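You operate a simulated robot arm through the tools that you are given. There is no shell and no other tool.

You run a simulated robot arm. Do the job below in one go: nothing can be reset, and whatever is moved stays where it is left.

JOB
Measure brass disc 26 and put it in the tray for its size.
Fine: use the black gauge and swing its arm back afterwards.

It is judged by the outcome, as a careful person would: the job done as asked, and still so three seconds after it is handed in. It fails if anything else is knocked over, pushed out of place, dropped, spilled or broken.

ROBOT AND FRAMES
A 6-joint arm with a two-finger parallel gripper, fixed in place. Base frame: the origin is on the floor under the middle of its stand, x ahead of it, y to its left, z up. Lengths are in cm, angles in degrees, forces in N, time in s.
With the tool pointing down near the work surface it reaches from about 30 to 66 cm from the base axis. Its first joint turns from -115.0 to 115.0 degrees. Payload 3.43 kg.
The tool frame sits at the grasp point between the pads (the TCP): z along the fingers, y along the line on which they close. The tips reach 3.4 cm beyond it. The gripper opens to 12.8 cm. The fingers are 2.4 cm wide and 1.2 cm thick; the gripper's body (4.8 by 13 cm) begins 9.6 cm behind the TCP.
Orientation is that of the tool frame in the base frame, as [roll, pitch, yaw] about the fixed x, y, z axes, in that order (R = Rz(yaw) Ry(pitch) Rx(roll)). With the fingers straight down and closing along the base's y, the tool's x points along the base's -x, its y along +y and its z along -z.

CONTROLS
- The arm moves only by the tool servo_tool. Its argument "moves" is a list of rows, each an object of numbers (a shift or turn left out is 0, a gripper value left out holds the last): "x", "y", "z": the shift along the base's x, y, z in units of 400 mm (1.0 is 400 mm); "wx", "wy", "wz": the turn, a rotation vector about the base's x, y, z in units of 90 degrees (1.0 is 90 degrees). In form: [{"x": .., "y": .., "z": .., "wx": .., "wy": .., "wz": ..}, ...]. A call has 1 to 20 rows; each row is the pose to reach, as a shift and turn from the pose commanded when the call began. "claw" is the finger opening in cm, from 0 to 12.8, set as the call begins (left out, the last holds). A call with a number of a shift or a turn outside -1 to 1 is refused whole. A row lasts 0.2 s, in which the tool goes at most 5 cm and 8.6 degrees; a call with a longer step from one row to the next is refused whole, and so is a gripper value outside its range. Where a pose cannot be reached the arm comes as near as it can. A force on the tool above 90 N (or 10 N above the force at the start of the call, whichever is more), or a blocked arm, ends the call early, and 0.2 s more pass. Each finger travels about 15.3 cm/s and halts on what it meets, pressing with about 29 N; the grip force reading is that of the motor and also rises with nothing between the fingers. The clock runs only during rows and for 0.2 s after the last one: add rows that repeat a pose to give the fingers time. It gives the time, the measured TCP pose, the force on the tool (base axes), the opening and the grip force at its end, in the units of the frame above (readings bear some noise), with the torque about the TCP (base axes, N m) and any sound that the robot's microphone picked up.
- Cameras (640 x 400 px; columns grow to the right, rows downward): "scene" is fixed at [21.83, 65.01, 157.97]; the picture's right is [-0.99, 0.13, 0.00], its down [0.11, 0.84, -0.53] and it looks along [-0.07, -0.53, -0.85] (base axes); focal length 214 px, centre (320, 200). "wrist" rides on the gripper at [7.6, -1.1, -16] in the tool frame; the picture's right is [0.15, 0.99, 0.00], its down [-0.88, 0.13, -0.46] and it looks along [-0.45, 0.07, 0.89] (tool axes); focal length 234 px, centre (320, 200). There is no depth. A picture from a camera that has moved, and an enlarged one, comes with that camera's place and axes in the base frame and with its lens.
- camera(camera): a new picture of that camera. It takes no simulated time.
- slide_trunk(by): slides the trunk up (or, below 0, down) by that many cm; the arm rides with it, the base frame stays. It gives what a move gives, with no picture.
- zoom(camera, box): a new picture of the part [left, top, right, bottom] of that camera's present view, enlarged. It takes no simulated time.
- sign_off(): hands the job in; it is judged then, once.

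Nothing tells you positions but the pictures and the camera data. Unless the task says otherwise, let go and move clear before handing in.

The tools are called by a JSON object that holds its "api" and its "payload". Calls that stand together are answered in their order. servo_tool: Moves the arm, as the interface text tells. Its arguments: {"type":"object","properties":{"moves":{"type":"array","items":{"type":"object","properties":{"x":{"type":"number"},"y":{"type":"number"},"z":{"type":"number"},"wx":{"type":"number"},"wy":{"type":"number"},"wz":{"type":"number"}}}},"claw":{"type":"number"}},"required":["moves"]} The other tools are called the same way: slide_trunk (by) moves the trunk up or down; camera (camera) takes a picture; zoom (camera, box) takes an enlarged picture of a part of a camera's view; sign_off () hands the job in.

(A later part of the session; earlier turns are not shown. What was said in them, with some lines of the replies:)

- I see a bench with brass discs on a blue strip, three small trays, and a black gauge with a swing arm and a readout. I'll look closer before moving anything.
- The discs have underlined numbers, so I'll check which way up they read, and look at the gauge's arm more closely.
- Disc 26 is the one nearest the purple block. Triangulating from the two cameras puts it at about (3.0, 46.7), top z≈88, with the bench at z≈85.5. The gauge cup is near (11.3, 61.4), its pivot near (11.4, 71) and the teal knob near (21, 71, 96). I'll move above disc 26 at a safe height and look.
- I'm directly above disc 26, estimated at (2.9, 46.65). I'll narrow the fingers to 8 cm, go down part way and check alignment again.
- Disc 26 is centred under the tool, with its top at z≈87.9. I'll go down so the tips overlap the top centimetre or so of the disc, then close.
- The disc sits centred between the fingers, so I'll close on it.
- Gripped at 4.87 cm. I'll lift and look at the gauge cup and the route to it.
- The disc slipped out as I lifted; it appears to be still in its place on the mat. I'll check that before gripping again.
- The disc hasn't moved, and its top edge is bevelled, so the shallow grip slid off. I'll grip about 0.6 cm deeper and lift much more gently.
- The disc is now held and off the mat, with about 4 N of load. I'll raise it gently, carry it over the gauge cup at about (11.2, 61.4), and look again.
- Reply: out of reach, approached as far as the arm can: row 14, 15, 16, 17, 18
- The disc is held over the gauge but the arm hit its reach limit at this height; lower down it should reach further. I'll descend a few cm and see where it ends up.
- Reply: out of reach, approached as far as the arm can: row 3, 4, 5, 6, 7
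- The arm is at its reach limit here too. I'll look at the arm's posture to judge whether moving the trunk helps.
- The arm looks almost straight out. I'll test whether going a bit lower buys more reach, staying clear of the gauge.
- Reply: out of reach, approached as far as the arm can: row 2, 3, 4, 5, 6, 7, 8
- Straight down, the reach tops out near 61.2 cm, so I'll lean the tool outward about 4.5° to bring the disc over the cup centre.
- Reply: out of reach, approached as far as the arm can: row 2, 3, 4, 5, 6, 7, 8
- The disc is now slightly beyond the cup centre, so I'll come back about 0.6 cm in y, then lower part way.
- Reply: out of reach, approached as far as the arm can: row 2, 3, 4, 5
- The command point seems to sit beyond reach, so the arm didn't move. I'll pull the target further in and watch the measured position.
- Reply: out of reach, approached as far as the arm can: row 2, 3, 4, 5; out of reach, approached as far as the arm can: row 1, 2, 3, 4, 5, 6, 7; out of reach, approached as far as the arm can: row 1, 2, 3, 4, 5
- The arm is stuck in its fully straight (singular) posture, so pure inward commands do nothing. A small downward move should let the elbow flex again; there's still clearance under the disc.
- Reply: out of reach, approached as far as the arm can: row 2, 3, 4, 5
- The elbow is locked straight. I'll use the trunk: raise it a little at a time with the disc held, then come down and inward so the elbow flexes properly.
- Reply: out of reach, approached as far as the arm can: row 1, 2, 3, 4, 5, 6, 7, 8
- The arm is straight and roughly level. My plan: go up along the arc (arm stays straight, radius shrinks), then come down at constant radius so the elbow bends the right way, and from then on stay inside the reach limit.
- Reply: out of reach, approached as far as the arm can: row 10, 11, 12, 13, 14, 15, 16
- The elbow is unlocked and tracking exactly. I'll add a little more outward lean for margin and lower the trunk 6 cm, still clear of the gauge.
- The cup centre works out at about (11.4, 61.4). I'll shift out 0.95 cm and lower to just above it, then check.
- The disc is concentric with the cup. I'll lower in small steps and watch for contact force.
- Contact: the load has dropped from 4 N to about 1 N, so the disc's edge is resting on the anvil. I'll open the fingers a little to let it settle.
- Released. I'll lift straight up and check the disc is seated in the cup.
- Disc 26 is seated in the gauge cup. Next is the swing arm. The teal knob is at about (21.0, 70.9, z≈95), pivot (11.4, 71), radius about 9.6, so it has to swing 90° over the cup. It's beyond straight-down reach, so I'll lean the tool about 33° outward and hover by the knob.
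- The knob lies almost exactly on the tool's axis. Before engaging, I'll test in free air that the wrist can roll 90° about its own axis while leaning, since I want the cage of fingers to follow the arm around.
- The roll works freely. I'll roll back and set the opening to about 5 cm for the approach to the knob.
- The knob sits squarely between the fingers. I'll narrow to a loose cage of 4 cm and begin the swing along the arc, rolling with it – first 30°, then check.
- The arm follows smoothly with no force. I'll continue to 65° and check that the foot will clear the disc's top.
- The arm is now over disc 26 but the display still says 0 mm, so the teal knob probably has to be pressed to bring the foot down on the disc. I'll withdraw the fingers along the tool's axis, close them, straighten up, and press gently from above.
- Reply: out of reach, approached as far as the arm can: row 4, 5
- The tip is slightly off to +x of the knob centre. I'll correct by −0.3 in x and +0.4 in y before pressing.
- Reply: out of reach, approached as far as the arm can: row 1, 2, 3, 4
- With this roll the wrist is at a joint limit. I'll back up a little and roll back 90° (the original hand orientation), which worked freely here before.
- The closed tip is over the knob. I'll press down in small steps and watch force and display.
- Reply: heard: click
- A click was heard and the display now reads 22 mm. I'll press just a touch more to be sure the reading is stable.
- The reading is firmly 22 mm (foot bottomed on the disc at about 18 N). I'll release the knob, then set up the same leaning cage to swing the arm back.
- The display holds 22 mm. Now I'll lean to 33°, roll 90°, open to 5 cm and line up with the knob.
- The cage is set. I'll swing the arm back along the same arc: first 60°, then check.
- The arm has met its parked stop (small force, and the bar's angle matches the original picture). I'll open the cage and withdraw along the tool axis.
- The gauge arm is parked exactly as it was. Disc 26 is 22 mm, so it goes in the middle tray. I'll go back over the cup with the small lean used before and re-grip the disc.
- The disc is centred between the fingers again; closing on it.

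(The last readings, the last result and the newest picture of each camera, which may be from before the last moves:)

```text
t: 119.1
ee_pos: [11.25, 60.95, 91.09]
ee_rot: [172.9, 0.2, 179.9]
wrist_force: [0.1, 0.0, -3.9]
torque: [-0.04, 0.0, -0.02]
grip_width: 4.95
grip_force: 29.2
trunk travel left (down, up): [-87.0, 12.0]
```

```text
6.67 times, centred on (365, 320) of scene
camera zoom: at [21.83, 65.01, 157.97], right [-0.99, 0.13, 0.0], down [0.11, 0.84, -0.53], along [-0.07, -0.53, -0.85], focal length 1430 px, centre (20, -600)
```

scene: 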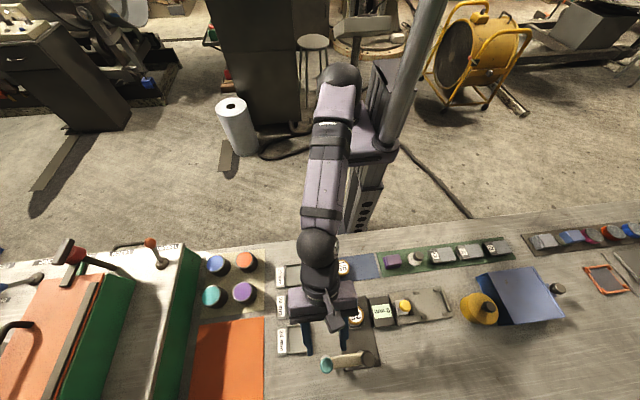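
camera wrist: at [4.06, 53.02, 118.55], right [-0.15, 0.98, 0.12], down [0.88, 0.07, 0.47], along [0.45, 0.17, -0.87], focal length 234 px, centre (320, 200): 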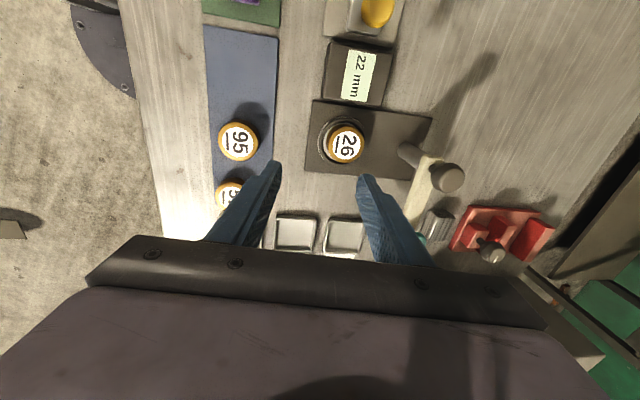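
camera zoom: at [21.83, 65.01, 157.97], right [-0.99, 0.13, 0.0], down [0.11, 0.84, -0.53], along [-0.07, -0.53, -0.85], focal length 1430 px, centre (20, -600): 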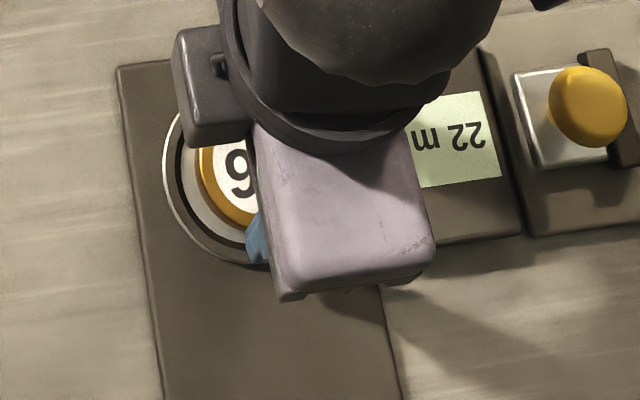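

Held securely with about 4 N load. I'll lift gently, then carry it toward the 22 mm tray at about (27.8, 56.4).

{"api": "servo_tool", "payload": {"moves": [{"z": 0.003}, {"z": 0.009}, {"z": 0.018}, {"z": 0.03}, {"z": 0.045}, {"z": 0.062}, {"z": 0.08}, {"z": 0.098}, {"z": 0.116}, {"z": 0.133}, {"z": 0.148}, {"z": 0.16}, {"z": 0.168}, {"z": 0.1725}, {"z": 0.1725}]}}

{"api": "servo_tool", "payload": {"moves": [{"x": 0.004, "y": -0.004}, {"x": 0.014, "y": -0.012}, {"x": 0.03, "y": -0.022}, {"x": 0.052, "y": -0.034}, {"x": 0.079, "y": -0.047}, {"x": 0.109, "y": -0.06}, {"x": 0.141, "y": -0.073}, {"x": 0.174, "y": -0.086}, {"x": 0.207, "y": -0.098}, {"x": 0.24, "y": -0.108}, {"x": 0.271, "y": -0.116}, {"x": 0.3, "y": -0.122}, {"x": 0.326, "y": -0.126}, {"x": 0.349, "y": -0.129}, {"x": 0.368, "y": -0.131}, {"x": 0.383, "y": -0.132}, {"x": 0.394, "y": -0.132}, {"x": 0.402, "y": -0.132}, {"x": 0.405, "y": -0.132}, {"x": 0.405, "y": -0.132}]}}

{"api": "camera", "payload": {"camera": "wrist"}}

{"api": "zoom", "payload": {"camera": "scene", "box": [250, 240, 370, 360]}}

```text
t: 122.3
ee_pos: [11.33, 60.96, 98.05]
ee_rot: [172.9, 0.3, 179.9]
wrist_force: [0.6, -0.2, -4.1]
torque: [-0.03, 0.0, -0.03]
grip_width: 4.93
grip_force: 29.2
trunk travel left (down, up): [-87.0, 12.0]
```

```text
t: 126.5
ee_pos: [27.5, 55.9, 97.98]
ee_rot: [172.9, 0.2, 179.9]
wrist_force: [-1.0, 0.6, -4.3]
torque: [0.03, 0.03, 0.02]
grip_width: 4.9
grip_force: 29.8
trunk travel left (down, up): [-87.0, 12.0]
```

```text
taken
camera wrist: at [19.85, 52.7, 113.74], right [-0.14, 0.98, 0.12], down [0.88, 0.07, 0.47], along [0.45, 0.18, -0.87], focal length 234 px, centre (320, 200)
```

wrist: 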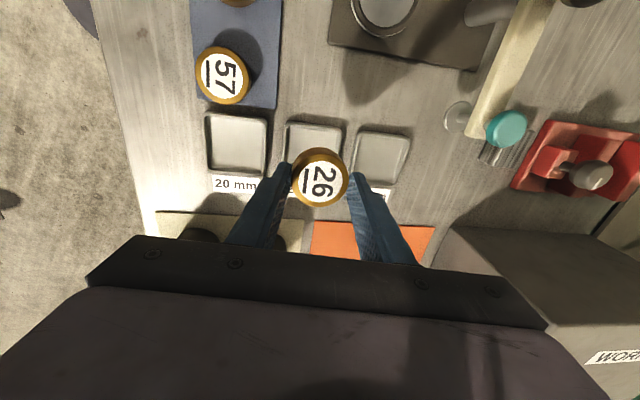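

```text
3.33 times, centred on (310, 300) of scene
camera zoom: at [21.83, 65.01, 157.97], right [-0.99, 0.13, 0.0], down [0.11, 0.84, -0.53], along [-0.07, -0.53, -0.85], focal length 715 px, centre (353, -133)
```

zoom: 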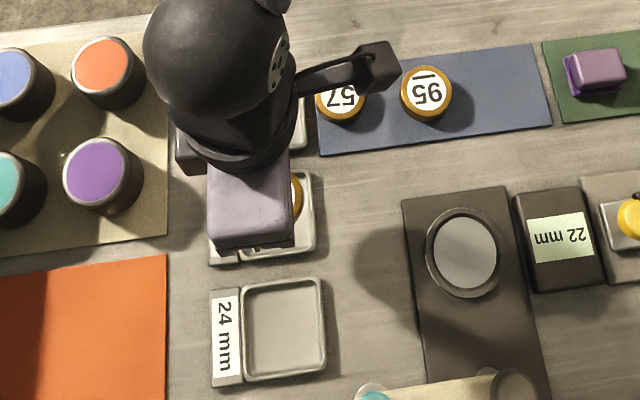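

{"api": "zoom", "payload": {"camera": "wrist", "box": [190, 80, 430, 230]}}

{"api": "zoom", "payload": {"camera": "scene", "box": [270, 255, 340, 335]}}

```text
2.67 times, centred on (310, 155) of wrist
camera zoom: at [19.85, 52.7, 113.74], right [-0.14, 0.98, 0.12], down [0.88, 0.07, 0.47], along [0.45, 0.18, -0.87], focal length 624 px, centre (347, 320)
```

zoom: 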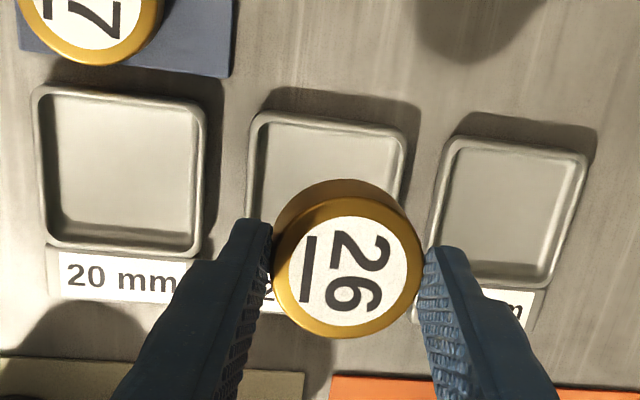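

```text
5.00 times, centred on (305, 295) of scene
camera zoom: at [21.83, 65.01, 157.97], right [-0.99, 0.13, 0.0], down [0.11, 0.84, -0.53], along [-0.07, -0.53, -0.85], focal length 1072 px, centre (395, -275)
```

zoom: 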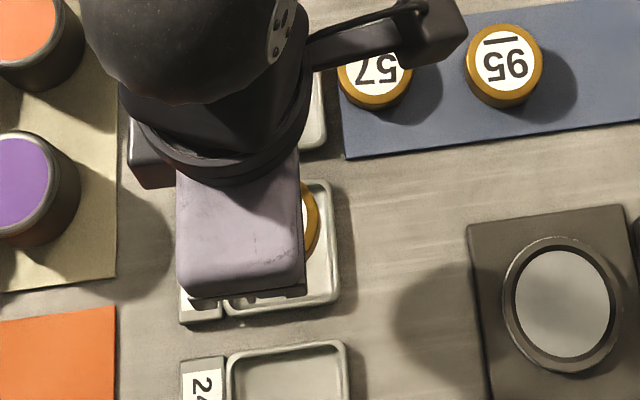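

The disc hovers almost over the 22 mm tray. I'll shift 0.2 cm in x and y and lower to just above it.

{"api": "servo_tool", "payload": {"moves": [{"x": 0.002, "y": 0.002, "z": -0.006}, {"x": 0.005, "y": 0.005, "z": -0.018}, {"x": 0.005, "y": 0.005, "z": -0.035}, {"x": 0.005, "y": 0.005, "z": -0.055}, {"x": 0.005, "y": 0.005, "z": -0.077}, {"x": 0.005, "y": 0.005, "z": -0.099}, {"x": 0.005, "y": 0.005, "z": -0.118}, {"x": 0.005, "y": 0.005, "z": -0.133}, {"x": 0.005, "y": 0.005, "z": -0.143}, {"x": 0.005, "y": 0.005, "z": -0.148}, {"x": 0.005, "y": 0.005, "z": -0.148}]}}

{"api": "zoom", "payload": {"camera": "wrist", "box": [190, 80, 430, 230]}}

{"api": "zoom", "payload": {"camera": "scene", "box": [270, 255, 340, 335]}}

```text
t: 128.9
ee_pos: [27.63, 56.04, 91.97]
ee_rot: [172.9, 0.2, 179.9]
wrist_force: [0.4, 0.2, -3.9]
torque: [-0.01, 0.0, 0.02]
grip_width: 4.94
grip_force: 28.8
trunk travel left (down, up): [-87.0, 12.0]
```

```text
2.67 times, centred on (310, 155) of wrist
camera zoom: at [20.08, 52.94, 107.73], right [-0.14, 0.98, 0.12], down [0.88, 0.07, 0.47], along [0.45, 0.18, -0.87], focal length 624 px, centre (347, 320)
```

zoom: 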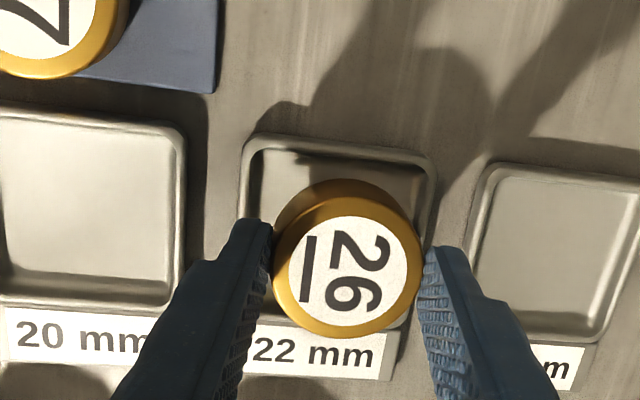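

```text
5.00 times, centred on (305, 295) of scene
camera zoom: at [21.83, 65.01, 157.97], right [-0.99, 0.13, 0.0], down [0.11, 0.84, -0.53], along [-0.07, -0.53, -0.85], focal length 1072 px, centre (395, -275)
```

zoom: 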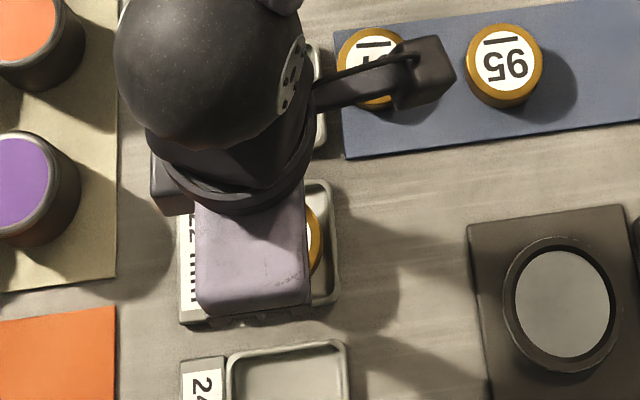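

The disc is centred over the tray. Lowering in small steps, watching for contact.

{"api": "servo_tool", "payload": {"moves": [{"z": -0.005}, {"z": -0.012}, {"z": -0.019}, {"z": -0.025}, {"z": -0.025}]}}

{"api": "servo_tool", "payload": {"moves": [{"z": -0.0025}, {"z": -0.005}, {"z": -0.0075}, {"z": -0.0075}]}}

{"api": "zoom", "payload": {"camera": "wrist", "box": [190, 80, 430, 230]}}

```text
t: 130.1
ee_pos: [27.69, 55.99, 91.07]
ee_rot: [172.8, 0.1, 179.8]
wrist_force: [-0.1, 0.3, -3.5]
torque: [-0.04, -0.01, 0.02]
grip_width: 4.91
grip_force: 29.4
trunk travel left (down, up): [-87.0, 12.0]
```

```text
t: 131.1
ee_pos: [27.73, 55.97, 90.84]
ee_rot: [172.9, 0.3, 179.9]
wrist_force: [0.6, -0.3, -3.6]
torque: [-0.03, 0.0, 0.0]
grip_width: 4.94
grip_force: 29.2
trunk travel left (down, up): [-87.0, 12.0]
```

```text
2.67 times, centred on (310, 155) of wrist
camera zoom: at [20.14, 52.86, 106.58], right [-0.14, 0.98, 0.12], down [0.88, 0.07, 0.47], along [0.45, 0.18, -0.87], focal length 624 px, centre (347, 320)
```

zoom: 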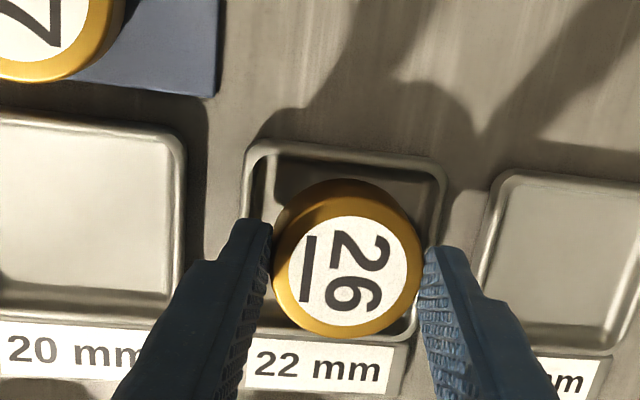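

{"api": "servo_tool", "payload": {"moves": [{"z": -0.0025}, {"z": -0.005}, {"z": -0.005}]}}

{"api": "servo_tool", "payload": {"moves": [{"z": -0.0025}, {"z": -0.005}, {"z": -0.005}]}}

```text
t: 131.9
ee_pos: [27.76, 56.04, 90.64]
ee_rot: [172.9, 0.2, 179.9]
wrist_force: [0.4, -0.4, -3.6]
torque: [0.0, -0.01, -0.07]
grip_width: 4.93
grip_force: 29.2
trunk travel left (down, up): [-87.0, 12.0]
```

```text
t: 132.7
ee_pos: [27.73, 55.9, 90.45]
ee_rot: [172.9, 0.2, 179.8]
wrist_force: [0.3, 0.4, -3.9]
torque: [-0.02, 0.05, -0.01]
grip_width: 4.91
grip_force: 29.5
trunk travel left (down, up): [-87.0, 12.0]
```

{"api": "servo_tool", "payload": {"moves": [{"z": -0.0025}, {"z": -0.005}, {"z": -0.005}]}}

{"api": "servo_tool", "payload": {"moves": [{"z": -0.0025}, {"z": -0.005}, {"z": -0.005}]}}

{"api": "zoom", "payload": {"camera": "wrist", "box": [190, 80, 430, 230]}}

```text
t: 133.5
ee_pos: [27.58, 56.0, 90.32]
ee_rot: [172.9, 0.2, 179.8]
wrist_force: [0.6, -0.2, -3.4]
torque: [-0.02, -0.01, -0.01]
grip_width: 4.9
grip_force: 29.2
trunk travel left (down, up): [-87.0, 12.0]
```

```text
t: 134.3
ee_pos: [27.75, 55.95, 90.01]
ee_rot: [172.8, 0.1, 180.0]
wrist_force: [1.1, -1.0, 1.8]
torque: [-0.14, -0.02, 0.02]
grip_width: 4.9
grip_force: 29.1
trunk travel left (down, up): [-87.0, 12.0]
```

```text
2.67 times, centred on (310, 155) of wrist
camera zoom: at [20.09, 52.81, 105.8], right [-0.15, 0.98, 0.12], down [0.88, 0.07, 0.47], along [0.45, 0.18, -0.87], focal length 624 px, centre (347, 320)
```

zoom: 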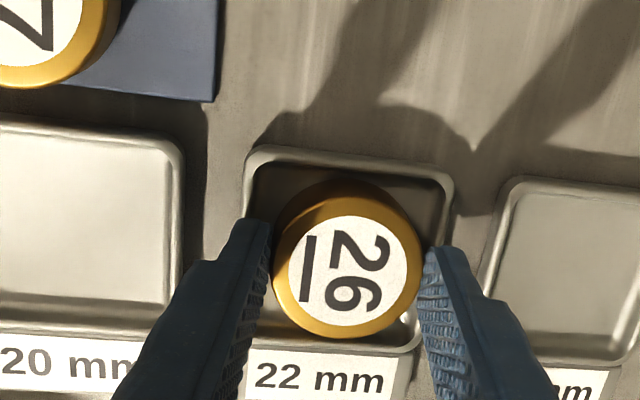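

Contact at about z=90.0. I'll raise a hair (1 mm) so no finger bears on the rim, then open.

{"api": "servo_tool", "payload": {"moves": [{"z": 0.0015}, {"z": 0.0025}, {"z": 0.0025}]}}

{"api": "servo_tool", "payload": {"moves": [{"z": 0}, {"z": 0}, {"z": 0}], "claw": 6.0}}

{"api": "zoom", "payload": {"camera": "wrist", "box": [190, 80, 430, 230]}}

{"api": "zoom", "payload": {"camera": "scene", "box": [270, 255, 340, 335]}}

```text
t: 135.1
ee_pos: [27.66, 56.01, 90.11]
ee_rot: [173.0, 0.2, 179.9]
wrist_force: [0.3, -0.6, -1.9]
torque: [-0.08, -0.02, -0.04]
grip_width: 4.91
grip_force: 29.1
trunk travel left (down, up): [-87.0, 12.0]
```

```text
t: 135.9
ee_pos: [27.69, 55.99, 90.14]
ee_rot: [172.9, 0.1, 179.9]
wrist_force: [0.4, 0.0, 0.0]
torque: [0.0, -0.02, -0.01]
grip_width: 6.03
grip_force: 0.0
trunk travel left (down, up): [-87.0, 12.0]
```

```text
2.67 times, centred on (310, 155) of wrist
camera zoom: at [20.12, 52.86, 105.85], right [-0.14, 0.98, 0.12], down [0.88, 0.07, 0.47], along [0.45, 0.18, -0.87], focal length 624 px, centre (347, 320)
```

zoom: 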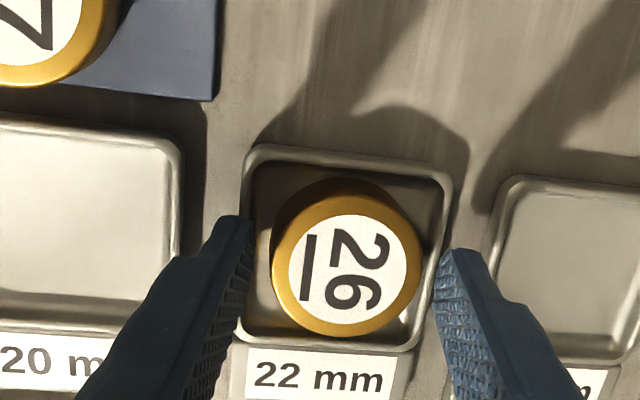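

```text
5.00 times, centred on (305, 295) of scene
camera zoom: at [21.83, 65.01, 157.97], right [-0.99, 0.13, 0.0], down [0.11, 0.84, -0.53], along [-0.07, -0.53, -0.85], focal length 1072 px, centre (395, -275)
```

zoom: 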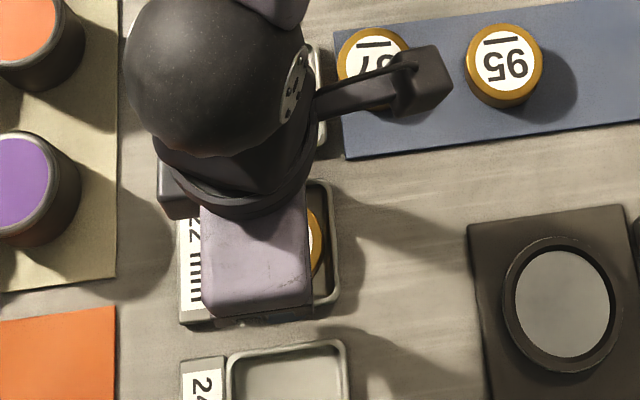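

The disc is in the 22 mm tray. I'll lift straight up, move clear, and check everything.

{"api": "servo_tool", "payload": {"moves": [{"z": 0.01}, {"z": 0.03}, {"z": 0.06}, {"z": 0.1}, {"z": 0.15, "y": -0.04}, {"z": 0.2, "y": -0.1}, {"z": 0.25, "y": -0.17}, {"z": 0.3, "y": -0.24}, {"z": 0.35, "y": -0.31}, {"z": 0.4, "y": -0.38}, {"z": 0.42, "y": -0.42}, {"z": 0.42, "y": -0.42}]}}

{"api": "camera", "payload": {"camera": "scene"}}

{"api": "zoom", "payload": {"camera": "scene", "box": [260, 240, 400, 380]}}

{"api": "camera", "payload": {"camera": "wrist"}}

```text
t: 138.5
ee_pos: [27.65, 38.97, 107.06]
ee_rot: [172.9, 0.2, 179.9]
wrist_force: [-0.5, 0.4, -0.1]
torque: [-0.03, 0.0, -0.01]
grip_width: 6.01
grip_force: 0.0
trunk travel left (down, up): [-87.0, 12.0]
```

```text
taken
```

scene: 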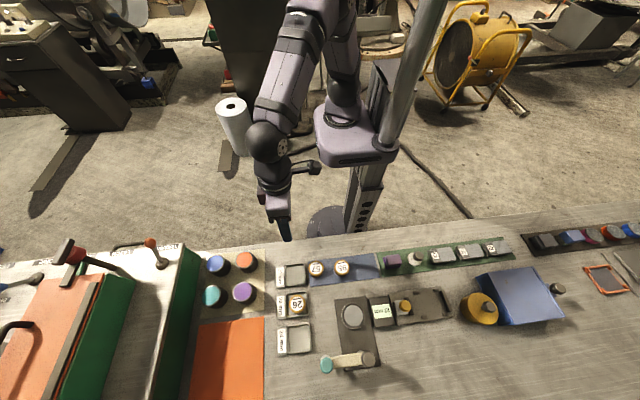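

```text
2.86 times, centred on (330, 310) of scene
camera zoom: at [21.83, 65.01, 157.97], right [-0.99, 0.13, 0.0], down [0.11, 0.84, -0.53], along [-0.07, -0.53, -0.85], focal length 613 px, centre (291, -114)
```

zoom: 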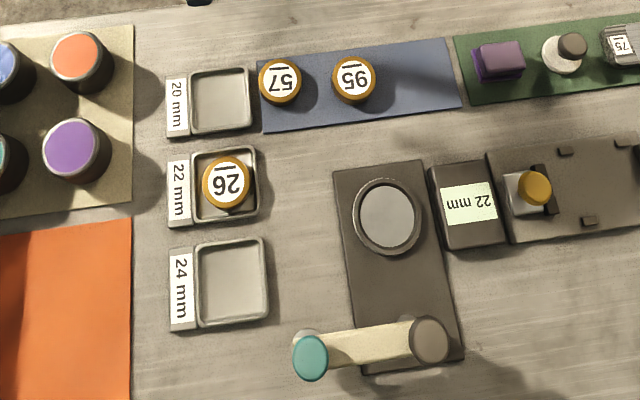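

```text
taken
camera wrist: at [20.15, 35.76, 122.71], right [-0.14, 0.98, 0.12], down [0.88, 0.07, 0.47], along [0.45, 0.18, -0.87], focal length 234 px, centre (320, 200)
```

wrist: 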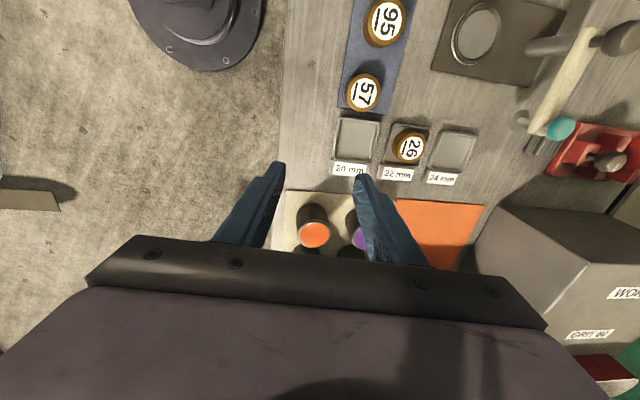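

{"api": "zoom", "payload": {"camera": "scene", "box": [270, 280, 330, 330]}}

{"api": "zoom", "payload": {"camera": "wrist", "box": [320, 100, 500, 200]}}

```text
8.00 times, centred on (300, 305) of scene
camera zoom: at [21.83, 65.01, 157.97], right [-0.99, 0.13, 0.0], down [0.11, 0.84, -0.53], along [-0.07, -0.53, -0.85], focal length 1716 px, centre (480, -640)
```

zoom: 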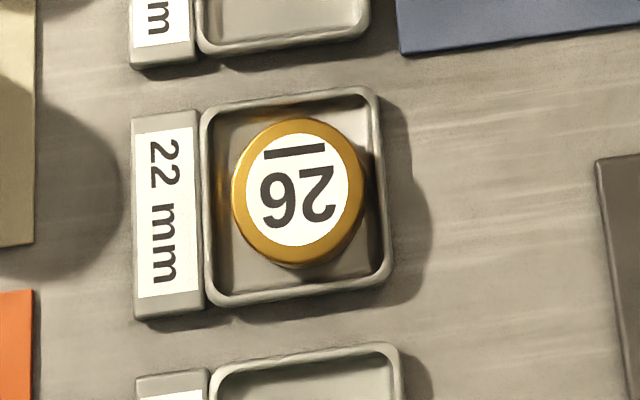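

```text
3.56 times, centred on (410, 150) of wrist
camera zoom: at [20.15, 35.76, 122.71], right [-0.14, 0.98, 0.12], down [0.88, 0.07, 0.47], along [0.45, 0.18, -0.87], focal length 833 px, centre (0, 378)
```

zoom: 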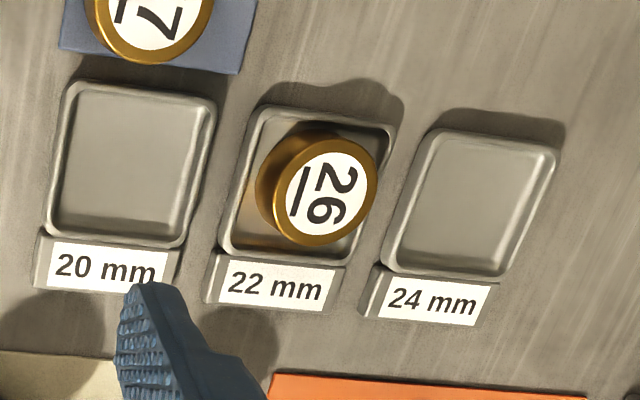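

Disc 26 lies flat in the 22 mm tray, matching the gauge's 22 mm reading. The gauge arm is parked where it started, the other discs and items haven't moved, and the robot is clear. I'm handing the job in.

{"api": "sign_off", "payload": {}}

```text
The job is handed in.
```

Brass disc 26 measured 22 mm on the black gauge, and it now lies flat in the 22 mm tray.

I swung the gauge's arm back to its parked position, and the display still shows 22 mm. In the last pictures the other discs, the trays and the gauge are where they started, and the robot is clear of the bench.

On the first lift the grip was too shallow and the fingers slid off the disc. The disc stayed in place on its mat, and the second, deeper grip held.
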